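You operate a simulated robot arm through the tools that you are given. There is no shell and no other tool.

You run a simulated two-armed robot. Do the job below in one go: nothing can be reset, and whatever is moved stays where it is left.

JOB
Swap the pomegranate under the mesh cover for the mandarin.
Fine: take the mandarin from the catch tray and leave the pomegranate there; shut the cover; the lime stays; bruise nothing.

The check looks at the end state, three seconds after you hand in, the way a careful person would. Anything else that was tipped, shoved, dropped, spilled or broken makes it a failure. Lids that push on must go on centred and level and be pressed home; caps that screw on are set level and turned clockwise until they are tight.

ROBOT AND FRAMES
Two 7-joint arms with two-finger parallel grippers on one trunk that stands fixed in place. Base frame: the origin is at the foot of the trunk, x ahead of it, y to its left, z up. Lengths are in mm, angles in degrees, forces in N, time in s.
The left shoulder is at [50, 187, 1160], the right one opposite. With the tool pointing down near the work surface each hand reaches from about 100 to 660 mm from the base axis, measured 20 degrees to its own side. Payload 3.43 kg a hand.
The TCP of each hand is the grasp point between the finger pads, 30 mm short of the fingertips. In the tool frame z runs along the fingers and y along their closing line. The gripper opens to 94 mm. The fingers are 28 mm wide and 10 mm thick; the gripper's body (50 by 96 mm) begins 55 mm behind the TCP.
Orientation is told as [roll, pitch, yaw] about the base's x, y, z axes, in that order, counted from this pose: with the fingers straight down and closing along the base's y, the tool's x points along the base's -x, its y along +y and its z along -z.

CONTROLS
- The arms move only by the tool servo_tool. It takes "left_deltas", "right_deltas" or both (then of equal length, played together; a hand with none holds still); each is a list of rows, each a list of 3 entries, a list of its own where there are three numbers: the gripper command, from -1 (shut) to 1 (fully open), values between in proportion, then the shift along the tool's x, y, z in units of 25 mm (1.0 is 25 mm), then the turn, a rotation vector about the tool's x, y, z in units of 8 degrees (1.0 is 8 degrees). In form: [[grip, [x, y, z], [rx, ry, rz]], ...]. A call has 1 to 20 rows; each row shifts and turns the commanded pose from where the row before left it, along the tool's axes as they then stand. A call with a number of a shift or a turn outside -1 to 1 is refused whole. Each row takes 0.2 s and may step no farther than 50 mm and 8.6 degrees from the row before; otherwise, or with a gripper value out of range, the whole call is refused. A pose out of reach is approached as far as the arm can. The call stops where the force on the tool passes 90 N (or 10 N more than at its start, if that is more) or the arm is blocked; 0.2 s more then pass. The fingers move at their own pace (about 153 mm/s each) and stop on an object; they squeeze with about 21 N. The grip force told is the motor's: it shows also when the fingers shut on nothing. Time passes only in rows, and 0.2 s behind the last, so rows that do not move let the fingers close. The reply holds the time, the measured pose of the TCP, the force on the tool along the base axes, the opening and the grip force, in the units named above and with some noise, with the torque about the TCP (base axes, N m) and any sound that the robot's microphone picked up.
- Cameras (640 x 400 px; columns grow to the right, rows downward): "scene" is now at [127, 58.9, 1336.5]; the picture's right is [0.65, -0.76, 0.00], its down [-0.33, -0.29, -0.90] and it looks along [0.68, 0.58, -0.44] (base axes); focal length 214 px, centre (320, 200). "left" rides on the left gripper at [76, -14, -102] in its tool frame; the picture's right is [0.18, 0.98, 0.00], its down [-0.75, 0.14, -0.64] and it looks along [-0.63, 0.12, 0.77] (tool axes); focal length 243 px, centre (320, 200). "right" rides on the right gripper at [76, 14, -102] in its tool frame; the picture's right is [-0.18, 0.98, 0.00], its down [-0.75, -0.14, -0.64] and it looks along [-0.63, -0.12, 0.77] (tool axes); focal length 243 px, centre (320, 200). There is no depth. A picture from a camera that has moved, and an enlarged one, comes with that camera's place and axes in the base frame and with its lens.
- snapshot(camera): a new picture of that camera. No time passes.
- move_column(by): slides the trunk up (or, below 0, down) by that many mm; the arms and the scene camera ride with it, the base frame stays. It gives what a move gives, with no picture.
- pan_tilt(pan, tilt): turns the head with the scene camera to pan (to the left, within 80 degrees either way) and tilt (down, from -29 to 69), counted from straight ahead of the robot. It gives what a move gives.
- enlarge(camera, box): a new picture of the part [left, top, right, bottom] of that camera's present view, enlarged. No time passes.
- sign_off(): hands the job in; it is judged then, once.

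Nothing tells you positions but the pictures and the camera data. Unless the task says otherwise, let go and move clear before handing in.

The tools are called after ">>>" as a command line: name --argument value ..., lists and objects as JSON in quotes. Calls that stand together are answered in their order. servo_tool: Moves the arms, as the interface text tells. Its arguments: {"type":"object","properties":{"left_deltas":{"type":"array"},"right_deltas":{"type":"array"}},"required":[]} The other tools are called the same way: move_column (by) slides the trunk up or down; pan_tilt (pan, tilt) turns the head that bears the scene camera; snapshot (camera) takes a picture; enlarge (camera, box) takes an enlarged picture of a part of a camera's view; sign_off () hands the job in.

At the start:

```text
clock: 0.0
left_tcp_pos: [191.4, 282.2, 1269.1]
left_ee_rot: [0.0, 0.0, -0.1]
left_ft_force: [0.2, -0.2, -0.4]
left_moment: [0.02, 0.0, -0.02]
left_gripper_width: 93.9
left_finger_force: 0.1
right_tcp_pos: [336.5, 55.6, 1187.0]
right_ee_rot: [0.1, 0.1, 0.1]
right_ft_force: [0.2, -0.3, -0.4]
right_moment: [0.01, -0.03, 0.0]
right_gripper_width: 94.2
right_finger_force: 0.0
trunk travel left (down, up): [-375.0, 57.0]
head pan, tilt: [40.6, 26.0]
```

scene: 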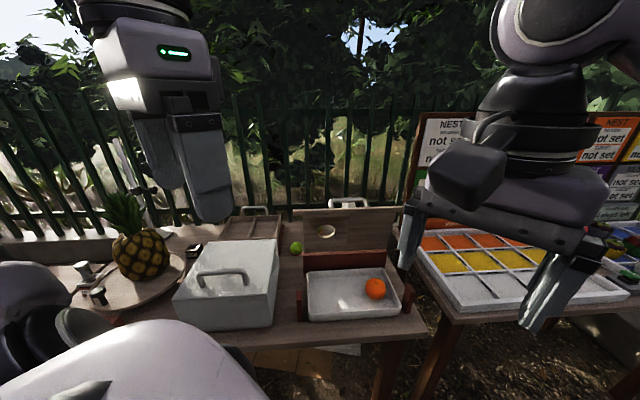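
right: 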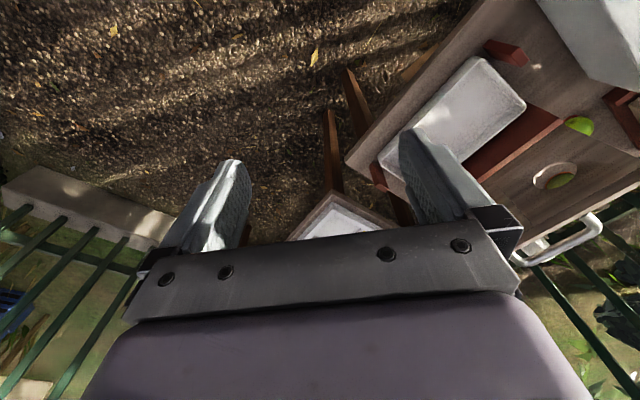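
left: 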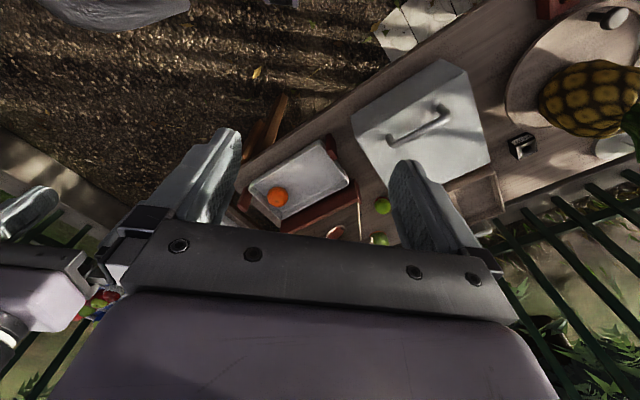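

The scene shows a table with a white box-like cover (with a handle), a catch tray holding an orange fruit, a wooden ramp or board with a hole, and a pineapple. I'll look more closely before moving anything.

>>> enlarge --camera "scene" --box '[160, 180, 440, 355]'

>>> enlarge --camera "left" --box '[220, 0, 640, 260]'

>>> enlarge --camera "right" --box '[320, 0, 640, 300]'

>>> enlarge --camera "scene" --box '[0, 160, 240, 320]'

```text
2.29 times, centred on (300, 268) of scene
camera zoom: at [127.0, 58.9, 1336.5], right [0.65, -0.76, 0.0], down [-0.33, -0.29, -0.9], along [0.68, 0.58, -0.44], focal length 490 px, centre (366, 46)
```

zoom: 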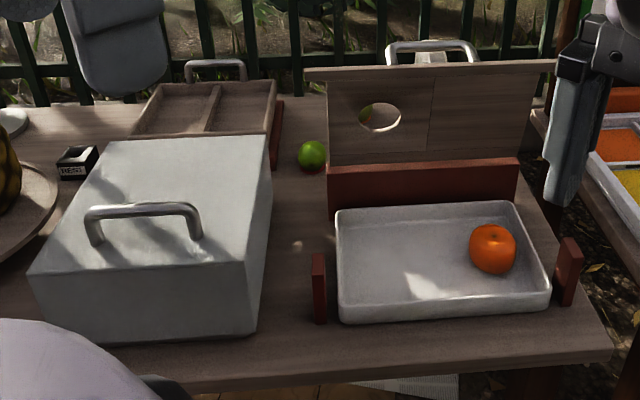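

```text
1.52 times, centred on (430, 130) of left
camera zoom: at [115.5, 268.5, 1372.0], right [-0.18, 0.98, 0.0], down [0.75, 0.14, 0.64], along [0.63, 0.12, -0.77], focal length 370 px, centre (152, 307)
```

zoom: 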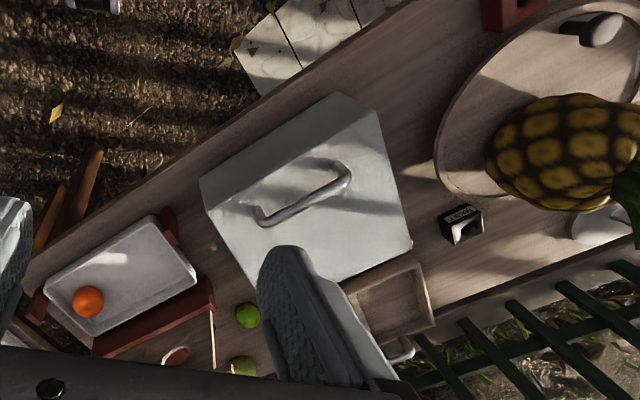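

```text
1.33 times, centred on (480, 150) of right
camera zoom: at [260.9, 69.1, 1288.7], right [0.18, 0.98, 0.0], down [0.75, -0.14, 0.64], along [0.63, -0.12, -0.77], focal length 324 px, centre (107, 267)
```

zoom: 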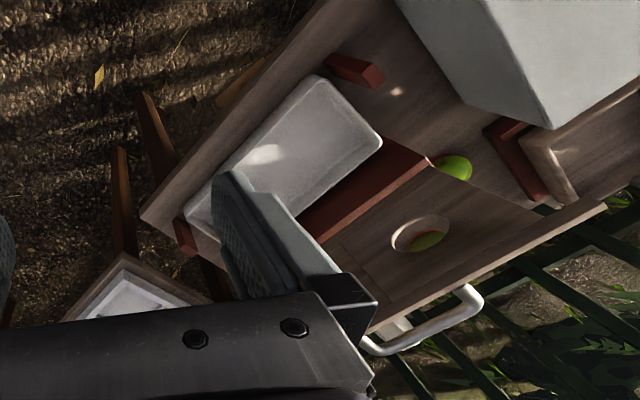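

```text
2.50 times, centred on (120, 240) of scene
camera zoom: at [127.0, 58.9, 1336.5], right [0.65, -0.76, 0.0], down [-0.33, -0.29, -0.9], along [0.68, 0.58, -0.44], focal length 536 px, centre (820, 100)
```

zoom: 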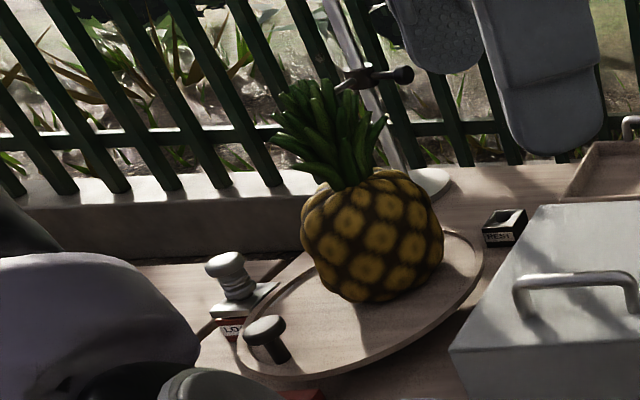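

There is a grey box with a handle, a turntable with a pineapple, a board with a hole, a catch tray with the mandarin, and perhaps two limes. I haven't found a mesh cover yet, so I'll look around with the head.

>>> pan_tilt --pan 45 --tilt 50

>>> snapshot --camera "scene"

>>> pan_tilt --pan 80 --tilt 35

>>> snapshot --camera "scene"

>>> pan_tilt --pan 0 --tilt 35

>>> snapshot --camera "scene"

>>> pan_tilt --pan -50 --tilt 35

>>> snapshot --camera "scene"

```text
clock: 0.9
left_tcp_pos: [191.2, 281.8, 1269.8]
left_ee_rot: [0.0, 0.0, 0.0]
left_ft_force: [-0.8, -0.1, 0.4]
left_moment: [-0.04, -0.03, 0.01]
left_gripper_width: 94.2
left_finger_force: 0.1
right_tcp_pos: [336.1, 55.5, 1186.4]
right_ee_rot: [0.1, 0.1, 0.0]
right_ft_force: [-0.2, 0.7, -0.4]
right_moment: [-0.02, -0.02, -0.05]
right_gripper_width: 93.9
right_finger_force: 0.0
trunk travel left (down, up): [-375.0, 57.0]
head pan, tilt: [45.0, 50.0]
```

```text
taken
camera scene: at [111.8, 53.6, 1300.7], right [0.71, -0.71, 0.0], down [-0.54, -0.54, -0.64], along [0.46, 0.45, -0.77], focal length 214 px, centre (320, 200)
```

scene: 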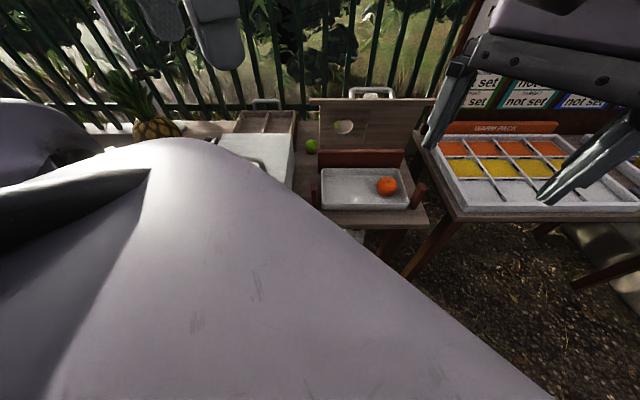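

```text
clock: 1.9
left_tcp_pos: [191.5, 282.2, 1269.6]
left_ee_rot: [-0.1, 0.0, 0.0]
left_ft_force: [0.0, -0.2, 1.3]
left_moment: [0.0, 0.04, 0.0]
left_gripper_width: 94.1
left_finger_force: 0.1
right_tcp_pos: [336.3, 55.2, 1187.8]
right_ee_rot: [0.1, 0.0, 0.0]
right_ft_force: [-0.3, 0.5, -0.9]
right_moment: [0.02, 0.01, 0.0]
right_gripper_width: 94.1
right_finger_force: 0.0
trunk travel left (down, up): [-375.0, 57.0]
head pan, tilt: [80.0, 35.0]
```

```text
taken
camera scene: at [72.7, 85.8, 1322.4], right [0.98, -0.17, 0.0], down [-0.1, -0.57, -0.82], along [0.14, 0.81, -0.57], focal length 214 px, centre (320, 200)
```

scene: 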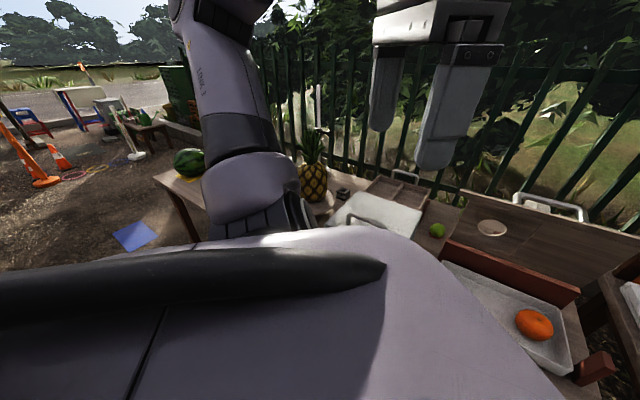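

```text
clock: 3.4
left_tcp_pos: [191.9, 282.3, 1269.6]
left_ee_rot: [0.1, 0.1, -0.1]
left_ft_force: [0.3, 0.5, -0.4]
left_moment: [0.04, 0.03, -0.02]
left_gripper_width: 94.0
left_finger_force: 0.0
right_tcp_pos: [337.0, 54.9, 1186.3]
right_ee_rot: [0.1, 0.1, 0.0]
right_ft_force: [0.4, -0.2, 0.6]
right_moment: [-0.02, 0.01, 0.01]
right_gripper_width: 93.8
right_finger_force: 0.1
trunk travel left (down, up): [-375.0, 57.0]
head pan, tilt: [0.0, 35.0]
```

```text
taken
camera scene: at [145.4, -0.8, 1322.4], right [0.0, -1.0, 0.0], down [-0.57, 0.0, -0.82], along [0.82, 0.0, -0.57], focal length 214 px, centre (320, 200)
```

scene: 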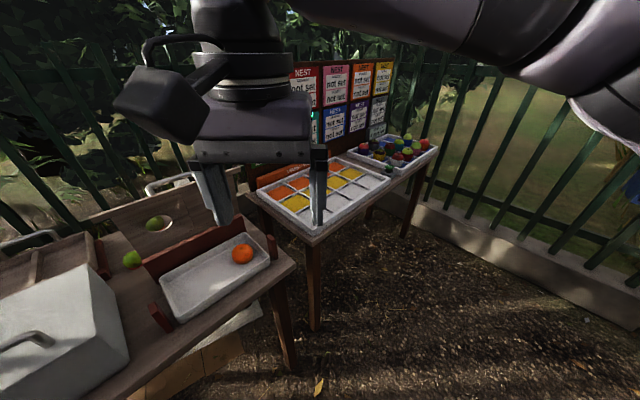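

```text
clock: 4.6
left_tcp_pos: [191.3, 282.5, 1270.1]
left_ee_rot: [0.0, 0.0, 0.0]
left_ft_force: [-0.3, 0.2, 0.6]
left_moment: [0.01, 0.02, 0.0]
left_gripper_width: 94.2
left_finger_force: 0.1
right_tcp_pos: [336.0, 53.0, 1185.9]
right_ee_rot: [0.2, -0.1, 0.0]
right_ft_force: [-0.5, 0.2, 0.1]
right_moment: [-0.03, -0.01, 0.0]
right_gripper_width: 94.1
right_finger_force: 0.2
trunk travel left (down, up): [-375.0, 57.0]
head pan, tilt: [-50.0, 35.0]
```

```text
taken
camera scene: at [114.0, -68.3, 1322.4], right [-0.77, -0.64, 0.0], down [-0.37, 0.44, -0.82], along [0.53, -0.63, -0.57], focal length 214 px, centre (320, 200)
```

scene: 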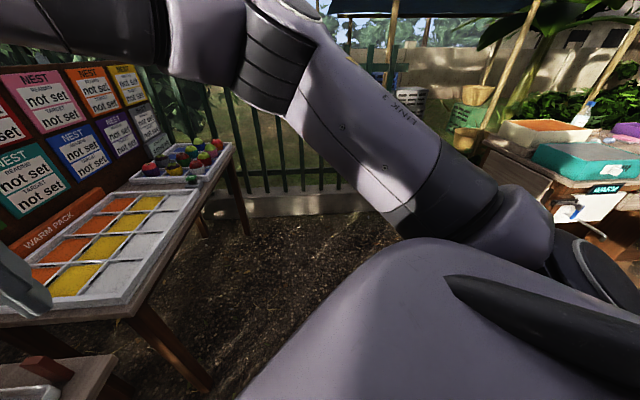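

The mandarin triangulates to about (582, 229, 817). The table front edge runs at 45° to the base axes, and the grey box with its handle is centred near (268, 493, 920). I'll yaw the left hand 45° to line up with the table and use its camera for a closer look.

>>> servo_tool --left_deltas '[[1, [0, 0, 0], [0, 0, -0.9375]], [1, [0, 0, 0], [0, 0, -0.9375]], [1, [0, 0, 0], [0, 0, -0.9375]], [1, [0, 0, 0], [0, 0, -0.9375]], [1, [0, 0, 0], [0, 0, -0.9375]], [1, [0, 0, 0], [0, 0, -0.9375]]]'

>>> pan_tilt --pan 45 --tilt 32

>>> snapshot --camera "left"

>>> snapshot --camera "scene"

```text
clock: 6.0
left_tcp_pos: [192.0, 284.1, 1269.5]
left_ee_rot: [0.1, 0.0, 45.1]
left_ft_force: [0.4, -0.2, -0.2]
left_moment: [-0.01, 0.01, 0.0]
left_gripper_width: 94.0
left_finger_force: 0.0
right_tcp_pos: [336.3, 55.7, 1186.1]
right_ee_rot: [0.1, 0.0, 0.0]
right_ft_force: [0.0, 0.0, -0.2]
right_moment: [0.0, -0.02, -0.03]
right_gripper_width: 93.8
right_finger_force: 0.1
trunk travel left (down, up): [-375.0, 57.0]
head pan, tilt: [-50.0, 35.0]
```

```text
clock: 7.7
left_tcp_pos: [191.9, 283.6, 1269.9]
left_ee_rot: [0.0, 0.0, 45.0]
left_ft_force: [0.0, 0.8, -0.2]
left_moment: [0.01, 0.0, -0.01]
left_gripper_width: 94.1
left_finger_force: 0.0
right_tcp_pos: [336.9, 54.7, 1187.4]
right_ee_rot: [0.0, 0.0, 0.0]
right_ft_force: [0.1, 0.7, -0.3]
right_moment: [-0.02, 0.01, 0.01]
right_gripper_width: 94.1
right_finger_force: 0.0
trunk travel left (down, up): [-375.0, 57.0]
head pan, tilt: [45.0, 32.0]
```

```text
taken
camera left: at [147.8, 219.6, 1372.3], right [-0.82, 0.57, 0.0], down [0.43, 0.63, 0.64], along [0.36, 0.53, -0.77], focal length 243 px, centre (320, 200)
```

left: 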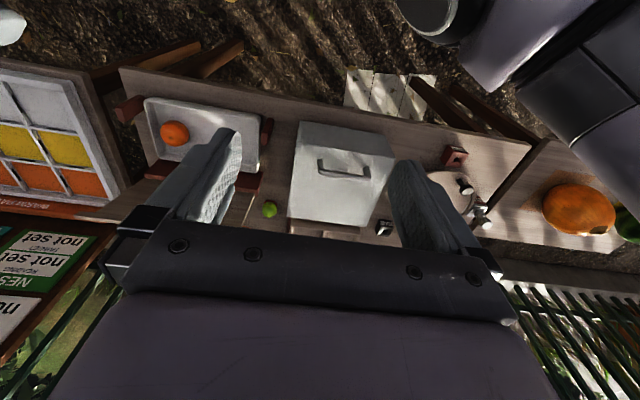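

```text
taken
camera scene: at [120.7, 62.4, 1327.1], right [0.71, -0.71, 0.0], down [-0.38, -0.37, -0.85], along [0.6, 0.6, -0.53], focal length 214 px, centre (320, 200)
```

scene: 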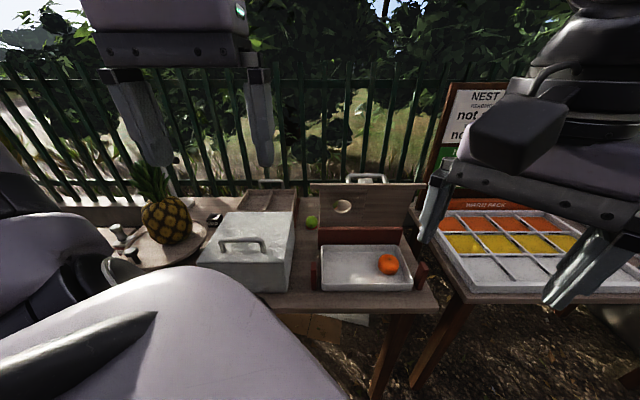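

>>> enlarge --camera "left" --box '[230, 100, 430, 250]'

>>> enlarge --camera "scene" --box '[180, 170, 440, 320]'

>>> enlarge --camera "left" --box '[100, 70, 300, 220]'

>>> enlarge --camera "left" --box '[380, 120, 640, 280]'

```text
2.67 times, centred on (330, 175) of left
camera zoom: at [147.8, 219.6, 1372.3], right [-0.82, 0.57, 0.0], down [0.43, 0.63, 0.64], along [0.36, 0.53, -0.77], focal length 647 px, centre (293, 267)
```

zoom: 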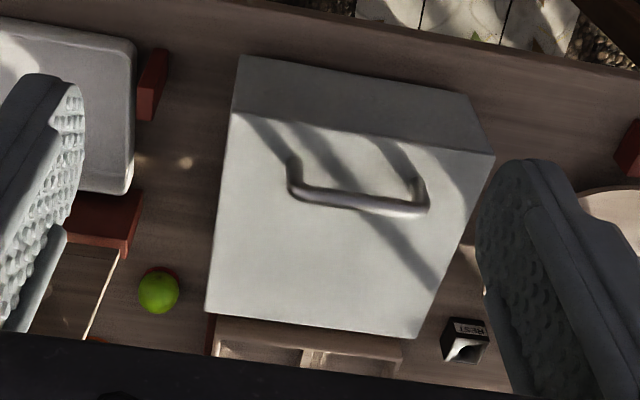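

```text
2.46 times, centred on (310, 245) of scene
camera zoom: at [120.7, 62.4, 1327.1], right [0.71, -0.71, 0.0], down [-0.38, -0.37, -0.85], along [0.6, 0.6, -0.53], focal length 528 px, centre (345, 89)
```

zoom: 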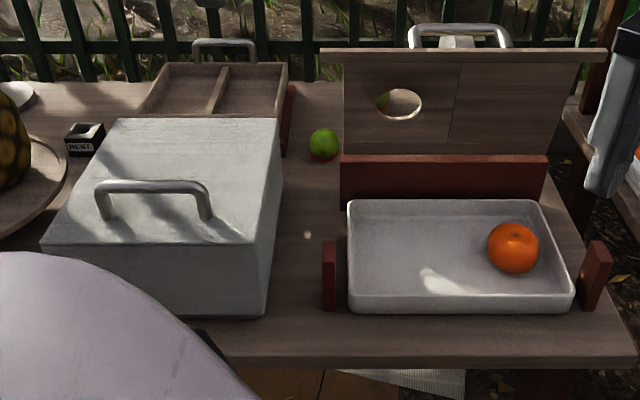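

```text
2.67 times, centred on (200, 145) of left
camera zoom: at [147.8, 219.6, 1372.3], right [-0.82, 0.57, 0.0], down [0.43, 0.63, 0.64], along [0.36, 0.53, -0.77], focal length 647 px, centre (640, 347)
```

zoom: 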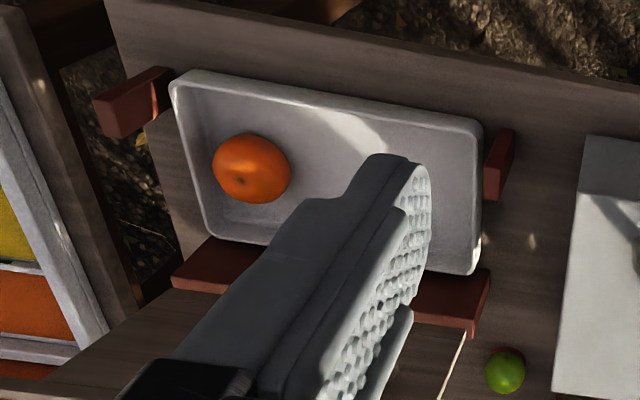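

```text
2.46 times, centred on (510, 200) of left
camera zoom: at [147.8, 219.6, 1372.3], right [-0.82, 0.57, 0.0], down [0.43, 0.63, 0.64], along [0.36, 0.53, -0.77], focal length 597 px, centre (-148, 200)
```

zoom: 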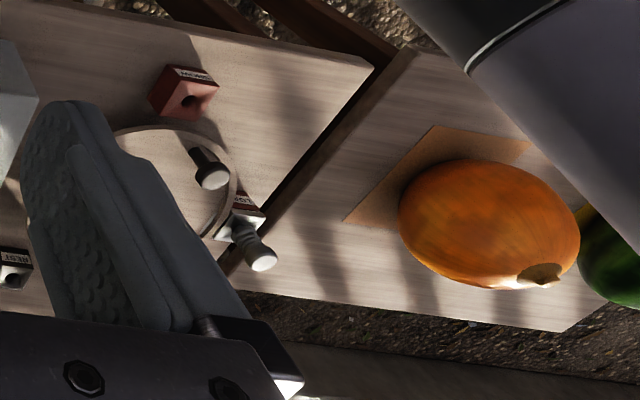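

>>> enlarge --camera "scene" --box '[300, 165, 440, 255]'

>>> enlarge --camera "scene" --box '[190, 170, 310, 250]'

>>> enlarge --camera "scene" --box '[90, 180, 220, 290]'

>>> enlarge --camera "right" --box '[500, 60, 640, 260]'

```text
4.44 times, centred on (370, 210) of scene
camera zoom: at [120.7, 62.4, 1327.1], right [0.71, -0.71, 0.0], down [-0.38, -0.37, -0.85], along [0.6, 0.6, -0.53], focal length 953 px, centre (98, 156)
```

zoom: 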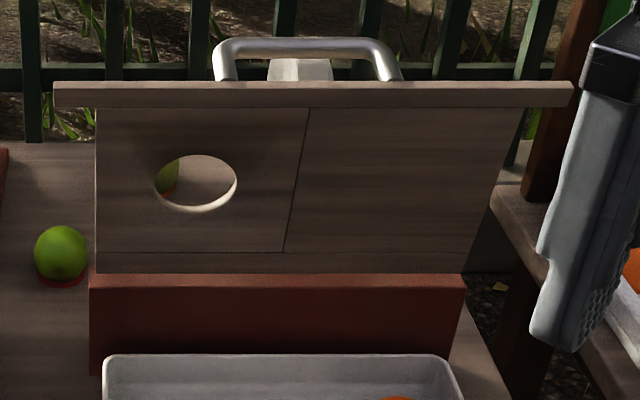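

```text
5.00 times, centred on (250, 210) of scene
camera zoom: at [120.7, 62.4, 1327.1], right [0.71, -0.71, 0.0], down [-0.38, -0.37, -0.85], along [0.6, 0.6, -0.53], focal length 1072 px, centre (670, 150)
```

zoom: 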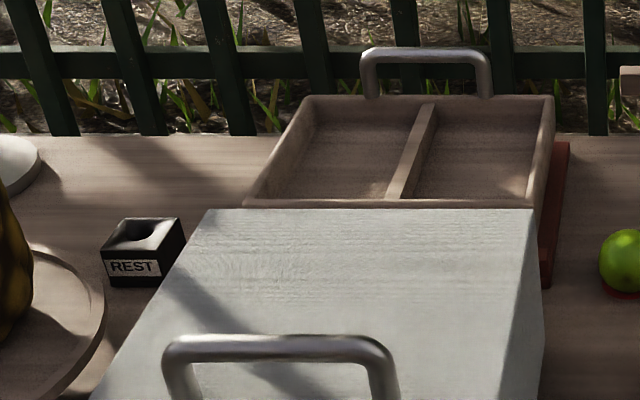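

```text
3.64 times, centred on (155, 235) of scene
camera zoom: at [120.7, 62.4, 1327.1], right [0.71, -0.71, 0.0], down [-0.38, -0.37, -0.85], along [0.6, 0.6, -0.53], focal length 780 px, centre (920, 73)
```

zoom: 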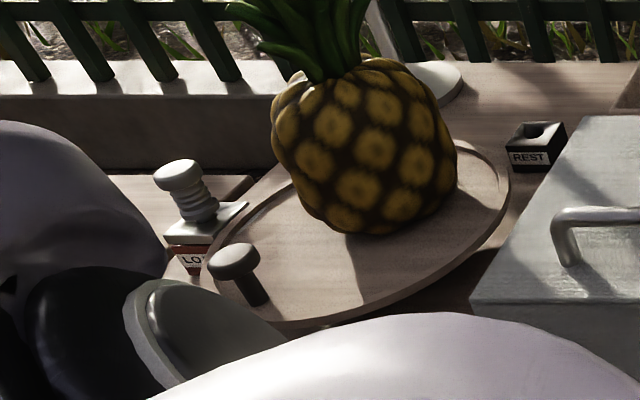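

```text
2.00 times, centred on (570, 160) of right
camera zoom: at [260.9, 69.1, 1288.7], right [0.18, 0.98, 0.0], down [0.75, -0.14, 0.64], along [0.63, -0.12, -0.77], focal length 485 px, centre (-180, 280)
```

zoom: 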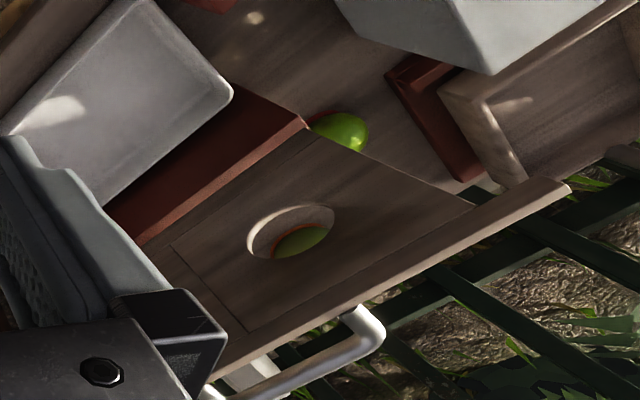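

The grey box has its handle near the front edge (u≈528, where u and v are depth and leftward position in the table frame, and the box spans u 497–720). That suggests a cover hinged at the back. I'll use the right hand's camera to look at its right side before touching it.

>>> servo_tool --right_deltas '[[1, [0, 0, 0], [0, 0, -0.95]], [1, [0, 0, 0], [0, 0, -0.95]], [1, [0, 0, 0], [0, 0, -0.95]], [1, [0, 0, 0], [0, 0, -0.95]], [1, [0, 0, 0], [0, 0, -0.95]], [1, [0, 0, 0], [0, 0, -0.95]], [1, [0, 0, 0], [0, 0, -0.95]], [1, [0, 0, 0], [0, 0, -0.95]], [1, [0, 0, 0], [0, 0, -0.95]], [1, [0, 0, 0], [0, 0, -0.95]]]'

>>> snapshot --camera "right"

>>> snapshot --camera "scene"

```text
clock: 9.9
left_tcp_pos: [190.8, 283.9, 1271.2]
left_ee_rot: [0.0, 0.0, 45.0]
left_ft_force: [-0.2, 0.1, -0.2]
left_moment: [0.02, -0.01, 0.01]
left_gripper_width: 94.3
left_finger_force: 0.1
right_tcp_pos: [337.9, 55.6, 1185.8]
right_ee_rot: [0.0, -0.1, 76.1]
right_ft_force: [0.8, 0.5, -0.1]
right_moment: [0.01, 0.01, -0.02]
right_gripper_width: 94.1
right_finger_force: 0.1
trunk travel left (down, up): [-375.0, 57.0]
head pan, tilt: [45.0, 32.0]
```

```text
taken
camera right: at [305.4, -15.9, 1288.5], right [-0.91, 0.41, 0.0], down [0.32, 0.7, 0.64], along [0.27, 0.59, -0.77], focal length 243 px, centre (320, 200)
```

right: 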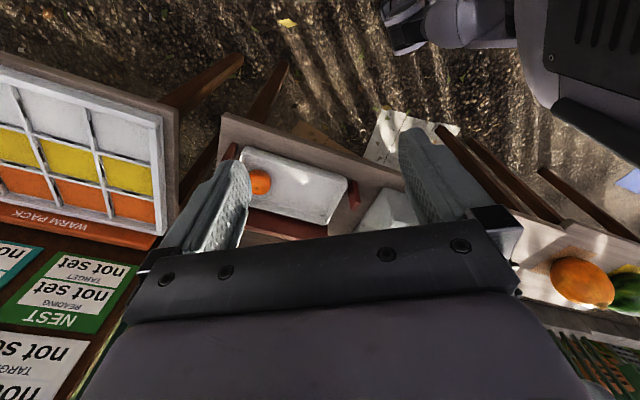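

```text
taken
camera scene: at [120.6, 62.4, 1327.1], right [0.71, -0.71, 0.0], down [-0.37, -0.37, -0.85], along [0.6, 0.6, -0.53], focal length 214 px, centre (320, 200)
```

scene: 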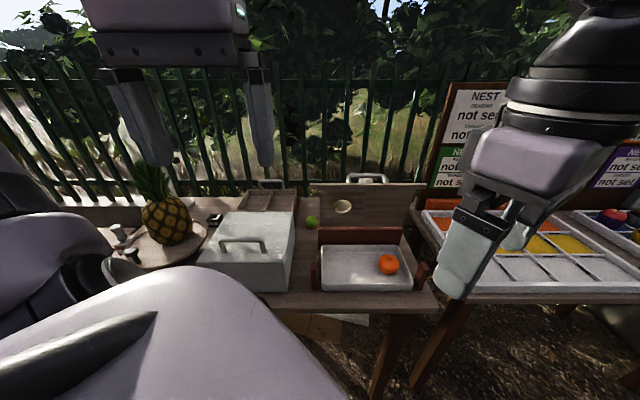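

>>> servo_tool --right_deltas '[[1, [-0.942, -0.236, 0], [0, 0, 0]], [1, [-0.942, -0.236, 0], [0, 0, 0]], [1, [-0.942, -0.236, 0], [0, 0, 0]], [1, [-0.942, -0.236, 0], [0, 0, 0]], [1, [-0.942, -0.236, 0], [0, 0, 0]], [1, [-0.942, -0.236, 0], [0, 0, 0]], [1, [-0.942, -0.236, 0], [0, 0, 0]]]'

>>> snapshot --camera "right"

>>> snapshot --camera "scene"

```text
clock: 11.7
left_tcp_pos: [192.3, 283.0, 1269.5]
left_ee_rot: [0.0, 0.1, 45.0]
left_ft_force: [0.2, 0.8, 0.2]
left_moment: [-0.01, -0.04, -0.03]
left_gripper_width: 93.9
left_finger_force: 0.0
right_tcp_pos: [377.5, 132.9, 1156.7]
right_ee_rot: [1.0, -1.1, 72.1]
right_ft_force: [0.0, 1.0, 0.2]
right_moment: [0.0, 0.05, 0.0]
right_gripper_width: 93.9
right_finger_force: 0.2
right hand out of reach, approached as far as the arm can: row 3, 4, 5, 6, 7
trunk travel left (down, up): [-375.0, 57.0]
head pan, tilt: [45.0, 32.0]
stopped in row 7 (right hand): the arm was blocked; the commanded pose is now the measured one
```

```text
taken
camera right: at [341.5, 62.5, 1256.7], right [-0.88, 0.48, 0.02], down [0.38, 0.66, 0.65], along [0.3, 0.58, -0.76], focal length 243 px, centre (320, 200)
```

right: 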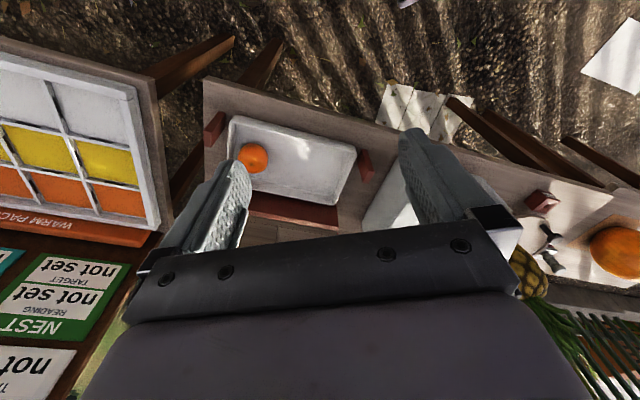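

```text
taken
camera scene: at [120.7, 62.3, 1327.1], right [0.71, -0.71, 0.0], down [-0.37, -0.37, -0.85], along [0.6, 0.6, -0.53], focal length 214 px, centre (320, 200)
```

scene: 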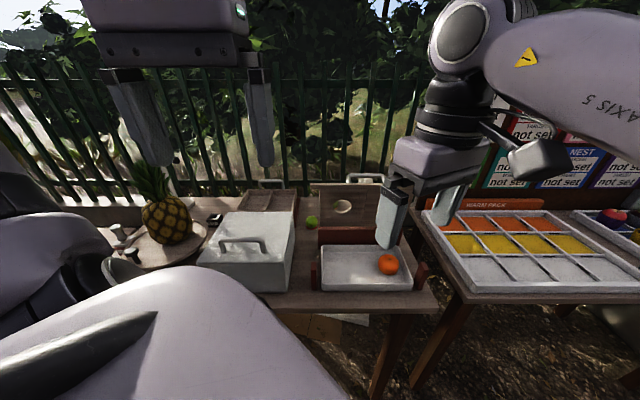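

>>> enlarge --camera "scene" --box '[190, 200, 310, 300]'

>>> enlarge --camera "scene" --box '[240, 170, 340, 240]'

>>> enlarge --camera "scene" --box '[305, 220, 445, 310]'

```text
4.00 times, centred on (250, 250) of scene
camera zoom: at [120.7, 62.3, 1327.1], right [0.71, -0.71, 0.0], down [-0.37, -0.37, -0.85], along [0.6, 0.6, -0.53], focal length 858 px, centre (600, 0)
```

zoom: 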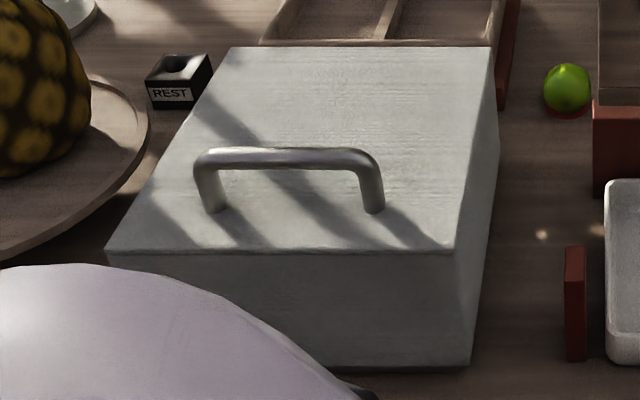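

```text
5.71 times, centred on (290, 205) of scene
camera zoom: at [120.7, 62.3, 1327.1], right [0.71, -0.71, 0.0], down [-0.37, -0.37, -0.85], along [0.6, 0.6, -0.53], focal length 1226 px, centre (491, 171)
```

zoom: 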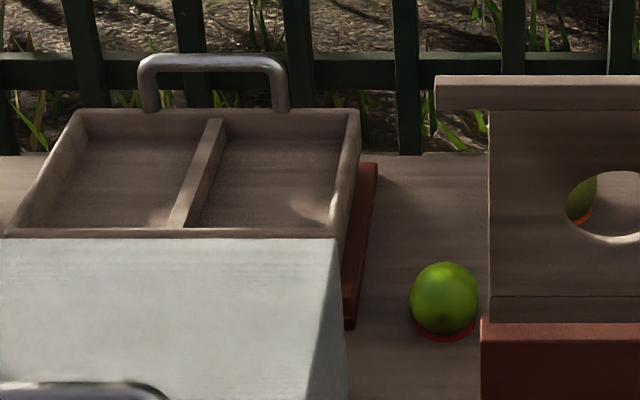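

```text
4.44 times, centred on (375, 265) of scene
camera zoom: at [120.7, 62.3, 1327.1], right [0.71, -0.71, 0.0], down [-0.37, -0.37, -0.85], along [0.6, 0.6, -0.53], focal length 953 px, centre (76, -89)
```

zoom: 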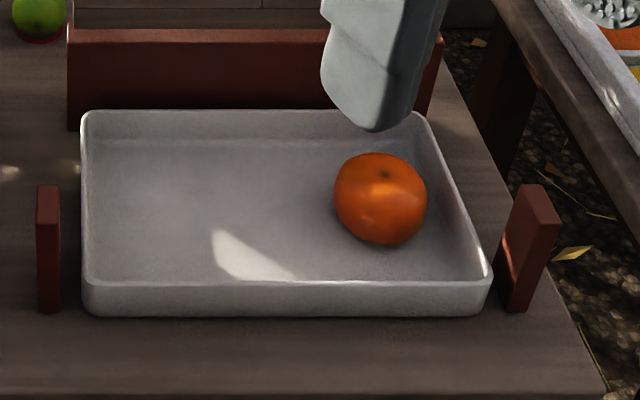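

The right hand reaches its limit here, so the left hand will do the work. I'll bring the left hand closer over the box to see the gap behind it and where it hinges.

>>> servo_tool --left_deltas '[[1, [-0.847, 0.175, 0.6], [0, 0, 0]], [1, [-0.847, 0.175, 0.6], [0, 0, 0]], [1, [-0.847, 0.175, 0.6], [0, 0, 0]], [1, [-0.847, 0.175, 0.6], [0, 0, 0]], [1, [-0.847, 0.175, 0.6], [0, 0, 0]], [1, [-0.847, 0.175, 0.6], [0, 0, 0]], [1, [-0.847, 0.175, 0.6], [0, 0, 0]], [1, [-0.847, 0.175, 0.6], [0, 0, 0]]]'

>>> snapshot --camera "left"

>>> snapshot --camera "scene"

```text
clock: 13.5
left_tcp_pos: [288.6, 429.0, 1149.2]
left_ee_rot: [0.0, 0.0, 44.9]
left_ft_force: [-0.5, 0.5, 0.1]
left_moment: [-0.01, -0.02, -0.01]
left_gripper_width: 94.0
left_finger_force: 0.0
right_tcp_pos: [376.4, 133.2, 1155.7]
right_ee_rot: [1.0, -1.0, 72.0]
right_ft_force: [0.0, 0.3, 0.6]
right_moment: [0.04, 0.0, -0.04]
right_gripper_width: 93.8
right_finger_force: 0.0
trunk travel left (down, up): [-375.0, 57.0]
head pan, tilt: [45.0, 32.0]
```

```text
taken
camera left: at [244.0, 365.3, 1251.8], right [-0.82, 0.57, 0.0], down [0.43, 0.63, 0.64], along [0.36, 0.53, -0.77], focal length 243 px, centre (320, 200)
```

left: 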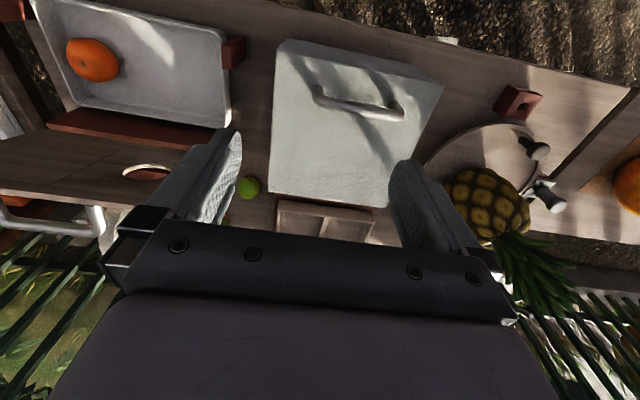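

```text
taken
camera scene: at [120.8, 62.7, 1327.0], right [0.71, -0.71, 0.0], down [-0.37, -0.38, -0.85], along [0.6, 0.6, -0.53], focal length 214 px, centre (320, 200)
```

scene: 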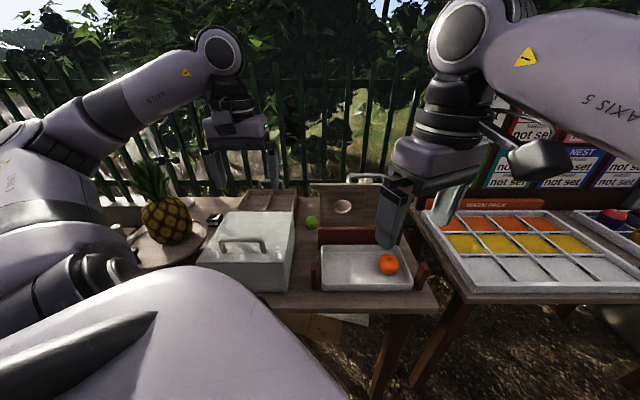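

>>> enlarge --camera "left" --box '[240, 150, 420, 260]'

>>> enlarge --camera "left" --box '[240, 20, 460, 160]'

>>> enlarge --camera "left" --box '[0, 90, 200, 250]'

```text
3.56 times, centred on (330, 205) of left
camera zoom: at [244.0, 365.3, 1251.8], right [-0.82, 0.57, 0.0], down [0.43, 0.63, 0.64], along [0.36, 0.53, -0.77], focal length 863 px, centre (284, 182)
```

zoom: 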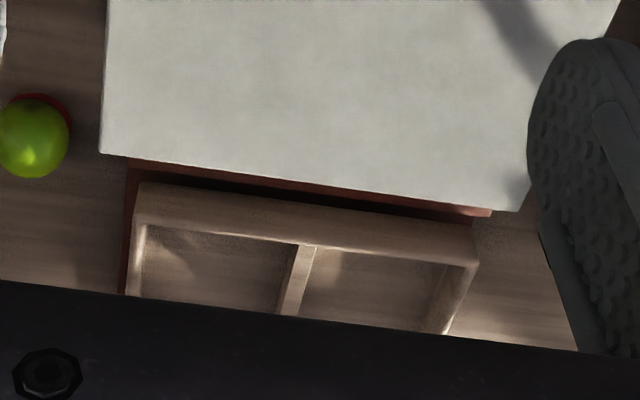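

```text
2.86 times, centred on (350, 90) of left
camera zoom: at [244.0, 365.3, 1251.8], right [-0.82, 0.57, 0.0], down [0.43, 0.63, 0.64], along [0.36, 0.53, -0.77], focal length 693 px, centre (234, 514)
```

zoom: 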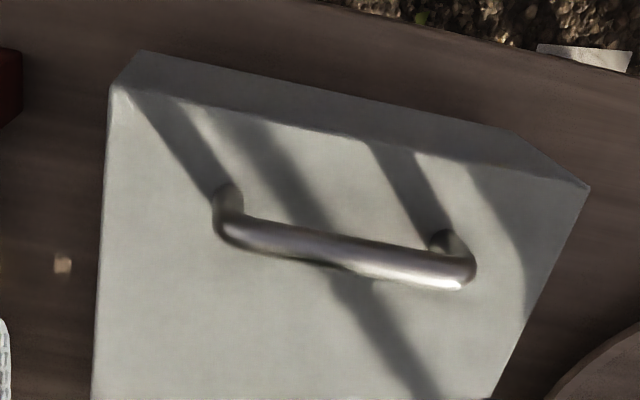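

```text
2.50 times, centred on (100, 170) of left
camera zoom: at [244.0, 365.3, 1251.8], right [-0.82, 0.57, 0.0], down [0.43, 0.63, 0.64], along [0.36, 0.53, -0.77], focal length 606 px, centre (870, 275)
```

zoom: 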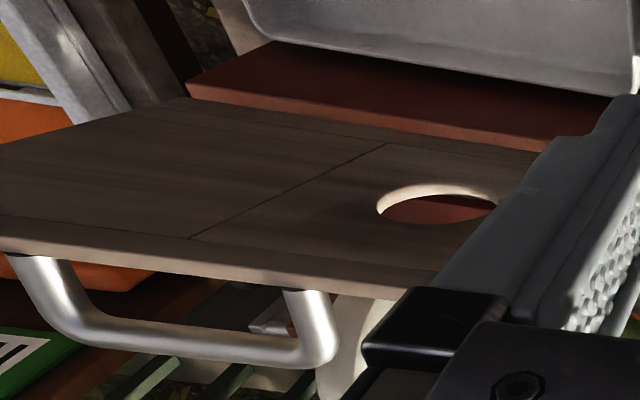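

The board with the hole stands upright behind the tray, and a separate wooden tray sits behind the box. The handle rod is at u≈524, v≈152, z≈955 and runs along v, only 32 mm from the box's front edge. I'll move the right arm out of the way and turn the left hand so it closes across the handle rod.

>>> servo_tool --left_deltas '[[1, [0, 0, 0], [0, 0, 0.9375]], [1, [0, 0, 0], [0, 0, 0.9375]], [1, [0, 0, 0], [0, 0, 0.9375]], [1, [0, 0, 0], [0, 0, 0.9375]], [1, [0, 0, 0], [0, 0, 0.9375]], [1, [0, 0, 0], [0, 0, 0.9375]], [1, [0, 0, 0], [0, 0, 0.9375]], [1, [0, 0, 0], [0, 0, 0.9375]], [1, [0, 0, 0], [0, 0, 0.9375]], [1, [0, 0, 0], [0, 0, 0.9375]], [1, [0, 0, 0], [0, 0, 0.9375]], [1, [0, 0, 0], [0, 0, 0.9375]]]' --right_deltas '[[1, [0.95, -0.31, 0], [0, 0, 0]], [1, [0.95, -0.31, 0], [0, 0, 0]], [1, [0.95, -0.31, 0], [0, 0, 0]], [1, [0.95, -0.31, 0], [0, 0, 0]], [1, [0.95, -0.31, 0], [0, 0, 0]], [1, [0.95, -0.31, 0], [0, 0, 0]], [1, [0.95, -0.31, 0], [0, 0, 0]], [1, [0.95, -0.31, 0], [0, 0, 0]], [1, [0.95, -0.31, 0], [0, 0, 0]], [1, [0.95, -0.31, 0], [0, 0, 0]], [1, [0.95, -0.31, 0], [0, 0, 0]], [1, [0.95, -0.31, 0], [0, 0, 0]]]'

>>> snapshot --camera "left"

>>> snapshot --camera "scene"

>>> snapshot --camera "right"

```text
clock: 16.1
left_tcp_pos: [269.5, 357.0, 1137.2]
left_ee_rot: [0.2, 0.1, -43.1]
left_ft_force: [0.4, 0.5, -0.2]
left_moment: [0.0, 0.01, 0.01]
left_gripper_width: 93.8
left_finger_force: 0.1
left hand out of reach, approached as far as the arm can: row 10, 11, 12
right_tcp_pos: [363.9, -157.7, 1146.0]
right_ee_rot: [1.0, -1.0, 72.2]
right_ft_force: [0.2, 0.1, -0.6]
right_moment: [0.03, -0.02, 0.01]
right_gripper_width: 93.9
right_finger_force: 0.1
right hand out of reach, approached as far as the arm can: row 11, 12
trunk travel left (down, up): [-375.0, 57.0]
head pan, tilt: [45.0, 32.0]
```

```text
taken
camera left: at [203.8, 398.0, 1239.1], right [0.54, 0.84, 0.0], down [0.65, -0.41, 0.64], along [0.54, -0.34, -0.77], focal length 243 px, centre (320, 200)
```

left: 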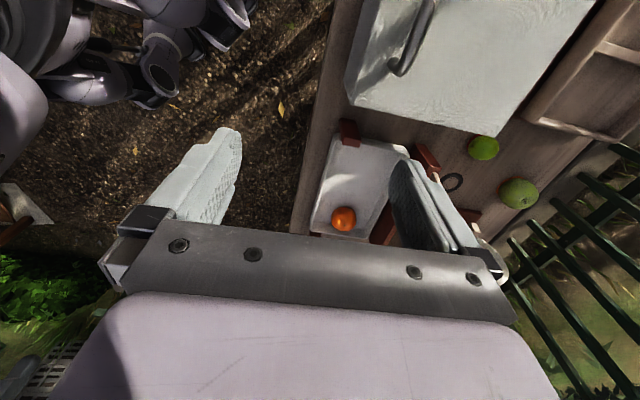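

```text
taken
camera scene: at [120.9, 61.9, 1327.0], right [0.71, -0.71, 0.0], down [-0.37, -0.37, -0.85], along [0.6, 0.6, -0.53], focal length 214 px, centre (320, 200)
```

scene: 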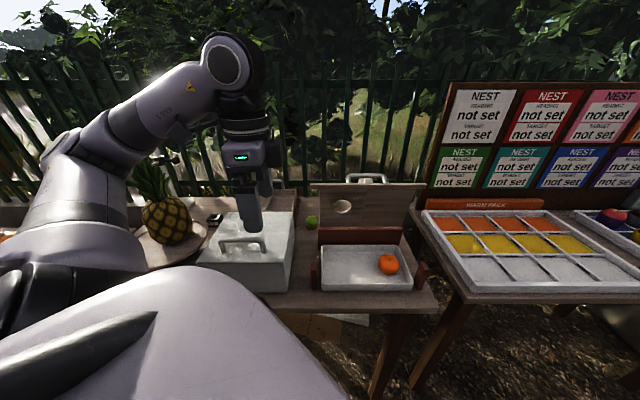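

```text
taken
camera right: at [328.3, -228.6, 1246.6], right [-0.88, 0.48, 0.02], down [0.37, 0.66, 0.65], along [0.3, 0.58, -0.76], focal length 243 px, centre (320, 200)
```

right: 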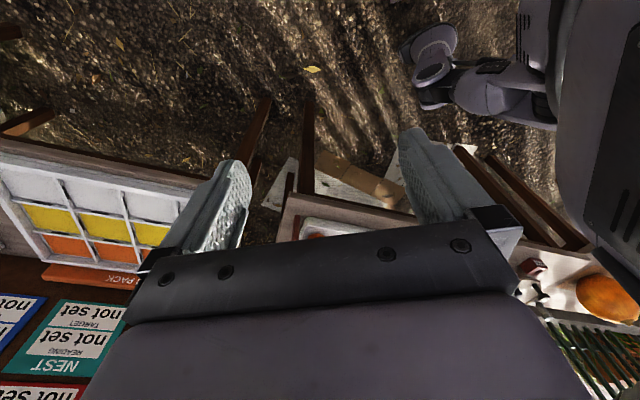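

>>> enlarge --camera "left" --box '[310, 90, 570, 250]'

>>> enlarge --camera "left" --box '[330, 0, 640, 180]'

```text
2.46 times, centred on (440, 170) of left
camera zoom: at [203.8, 398.0, 1239.1], right [0.54, 0.84, 0.0], down [0.65, -0.41, 0.64], along [0.54, -0.34, -0.77], focal length 597 px, centre (25, 274)
```

zoom: 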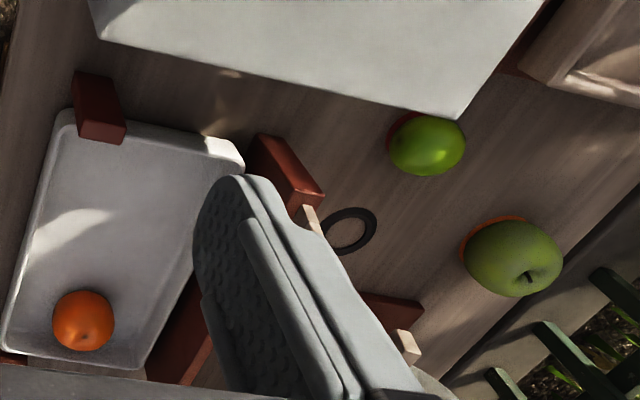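

```text
2.06 times, centred on (485, 90) of left
camera zoom: at [203.8, 398.0, 1239.1], right [0.54, 0.84, 0.0], down [0.65, -0.41, 0.64], along [0.54, -0.34, -0.77], focal length 501 px, centre (-21, 427)
```

zoom: 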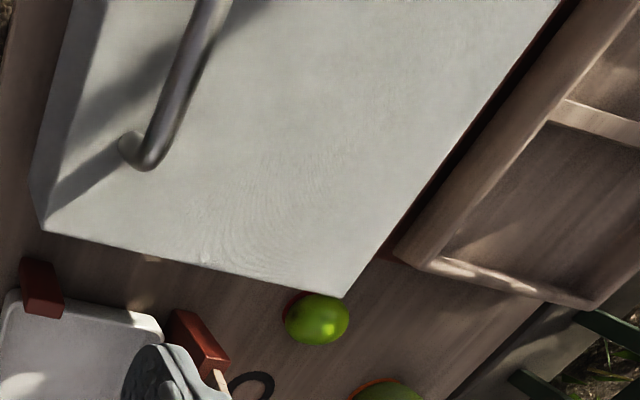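

Behind the tray there's a lime on a red ring, a green apple on an orange ring, and an empty ring; all of those stay put. I'll lower the left hand, since it reaches better lower down, and approach the handle from above.

>>> servo_tool --left_deltas '[[1, [0, 0, 0.8], [0, 0, 0]], [1, [0, 0, 0.8], [0, 0, 0]], [1, [0, 0, 0.8], [0, 0, 0]], [1, [0, 0, 0.8], [0, 0, 0]], [1, [0, 0, 0.8], [0, 0, 0]], [1, [0, 0, 0], [0, 0, 0]]]'

>>> snapshot --camera "scene"

>>> snapshot --camera "left"

```text
clock: 17.5
left_tcp_pos: [264.2, 337.0, 1038.8]
left_ee_rot: [0.0, 0.0, -44.9]
left_ft_force: [0.1, -0.4, -0.1]
left_moment: [-0.03, -0.04, 0.01]
left_gripper_width: 93.9
left_finger_force: 0.0
left hand out of reach, approached as far as the arm can: row 1, 2, 3, 4
right_tcp_pos: [363.1, -156.6, 1146.3]
right_ee_rot: [0.9, -1.0, 72.2]
right_ft_force: [-0.5, -0.2, -0.2]
right_moment: [-0.02, -0.02, -0.02]
right_gripper_width: 93.7
right_finger_force: 0.0
trunk travel left (down, up): [-375.0, 57.0]
head pan, tilt: [45.0, 32.0]
```

```text
taken
camera scene: at [120.6, 62.4, 1327.1], right [0.71, -0.71, 0.0], down [-0.37, -0.37, -0.85], along [0.6, 0.6, -0.53], focal length 214 px, centre (320, 200)
```

scene: 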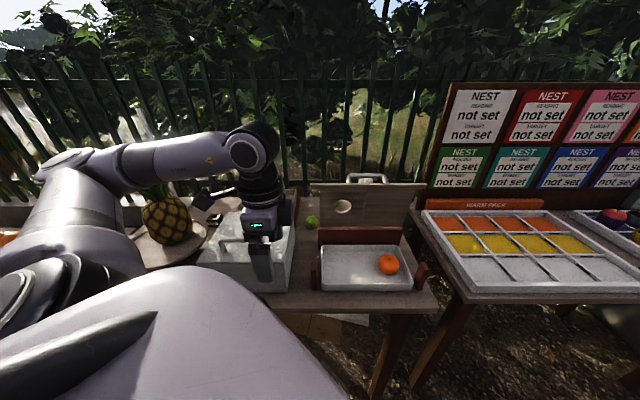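

```text
taken
camera left: at [200.1, 380.4, 1141.9], right [0.56, 0.83, 0.0], down [0.63, -0.43, 0.64], along [0.53, -0.36, -0.77], focal length 243 px, centre (320, 200)
```

left: 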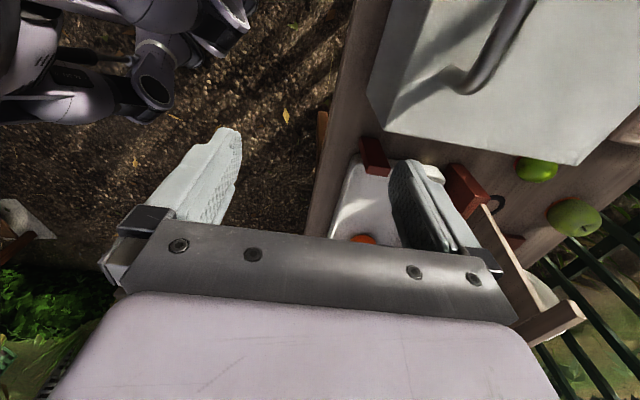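

>>> servo_tool --left_deltas '[[1, [0.67, 0.66, 0], [0, 0, 0]], [1, [0.67, 0.66, 0], [0, 0, 0]], [1, [0.67, 0.66, 0], [0, 0, 0]], [1, [0.67, 0.66, 0], [0, 0, 0]], [1, [0.67, 0.66, 0], [0, 0, 0]], [1, [0.67, 0.66, 0], [0, 0, 0]], [1, [0, 0, 0], [0, 0, 0]]]'

>>> snapshot --camera "left"

>>> enlarge --camera "scene" --box '[190, 180, 310, 300]'

```text
clock: 19.1
left_tcp_pos: [252.4, 341.3, 1051.6]
left_ee_rot: [0.1, 0.1, -44.8]
left_ft_force: [0.4, -0.6, 0.4]
left_moment: [-0.03, -0.02, 0.02]
left_gripper_width: 94.3
left_finger_force: 0.0
left hand out of reach, approached as far as the arm can: row 1, 2, 3, 4, 5, 6
right_tcp_pos: [363.1, -157.5, 1145.5]
right_ee_rot: [0.9, -1.0, 72.2]
right_ft_force: [0.0, 0.1, 0.2]
right_moment: [0.0, -0.04, -0.02]
right_gripper_width: 93.9
right_finger_force: 0.1
trunk travel left (down, up): [-375.0, 57.0]
head pan, tilt: [45.0, 32.0]
```

```text
taken
camera left: at [188.1, 384.0, 1154.2], right [0.56, 0.83, 0.0], down [0.63, -0.43, 0.64], along [0.53, -0.36, -0.77], focal length 243 px, centre (320, 200)
```

left: 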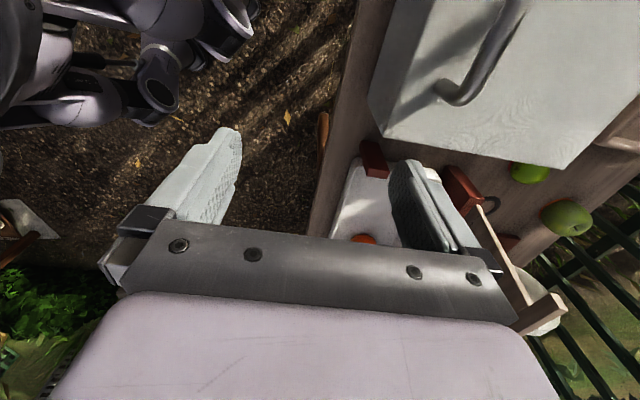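

```text
3.33 times, centred on (250, 240) of scene
camera zoom: at [120.6, 62.4, 1327.1], right [0.71, -0.71, 0.0], down [-0.37, -0.37, -0.85], along [0.6, 0.6, -0.53], focal length 715 px, centre (553, 67)
```

zoom: 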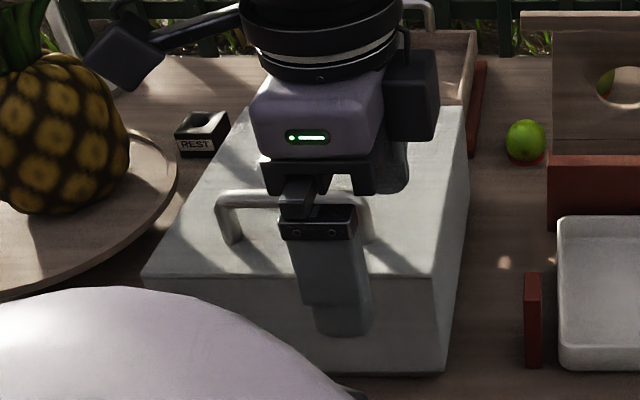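

Yaw −45° isn't reachable over the handle, so I'll rotate the other way, through 45° towards 135°, which gives the same closing line.

>>> servo_tool --left_deltas '[[1, [0, 0, -0.5], [0, 0, -0.9375]], [1, [0, 0, -0.5], [0, 0, -0.9375]], [1, [0, 0, 0], [0, 0, -0.9375]], [1, [0, 0, 0], [0, 0, -0.9375]], [1, [0, 0, 0], [0, 0, -0.9375]], [1, [0, 0, 0], [0, 0, -0.9375]], [1, [0, 0, 0], [0, 0, -0.9375]], [1, [0, 0, 0], [0, 0, -0.9375]], [1, [0, 0, 0], [0, 0, -0.9375]], [1, [0, 0, 0], [0, 0, -0.9375]], [1, [0, 0, 0], [0, 0, -0.9375]], [1, [0, 0, 0], [0, 0, -0.9375]], [1, [0, 0, 0], [0, 0, 0]]]'

>>> snapshot --camera "scene"

```text
clock: 21.9
left_tcp_pos: [250.7, 341.8, 1076.1]
left_ee_rot: [0.0, 0.0, 45.0]
left_ft_force: [-0.2, 0.2, 1.2]
left_moment: [0.03, 0.01, 0.01]
left_gripper_width: 94.2
left_finger_force: 0.0
right_tcp_pos: [363.9, -156.9, 1145.3]
right_ee_rot: [0.9, -1.0, 72.3]
right_ft_force: [-0.3, 0.3, -0.5]
right_moment: [-0.03, -0.01, -0.01]
right_gripper_width: 94.1
right_finger_force: 0.0
trunk travel left (down, up): [-375.0, 57.0]
head pan, tilt: [45.0, 32.0]
```

```text
taken
camera scene: at [120.6, 62.4, 1327.1], right [0.71, -0.71, 0.0], down [-0.37, -0.37, -0.85], along [0.6, 0.6, -0.53], focal length 214 px, centre (320, 200)
```

scene: 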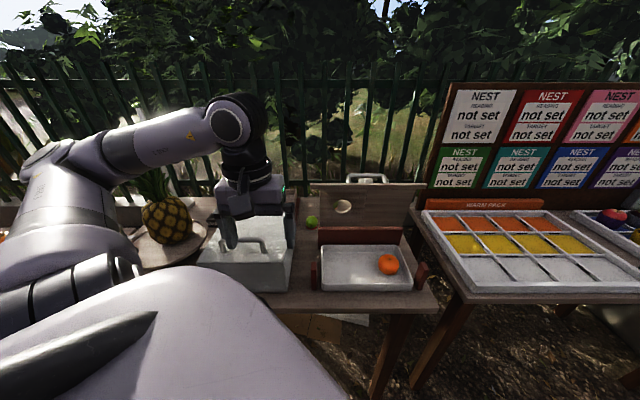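

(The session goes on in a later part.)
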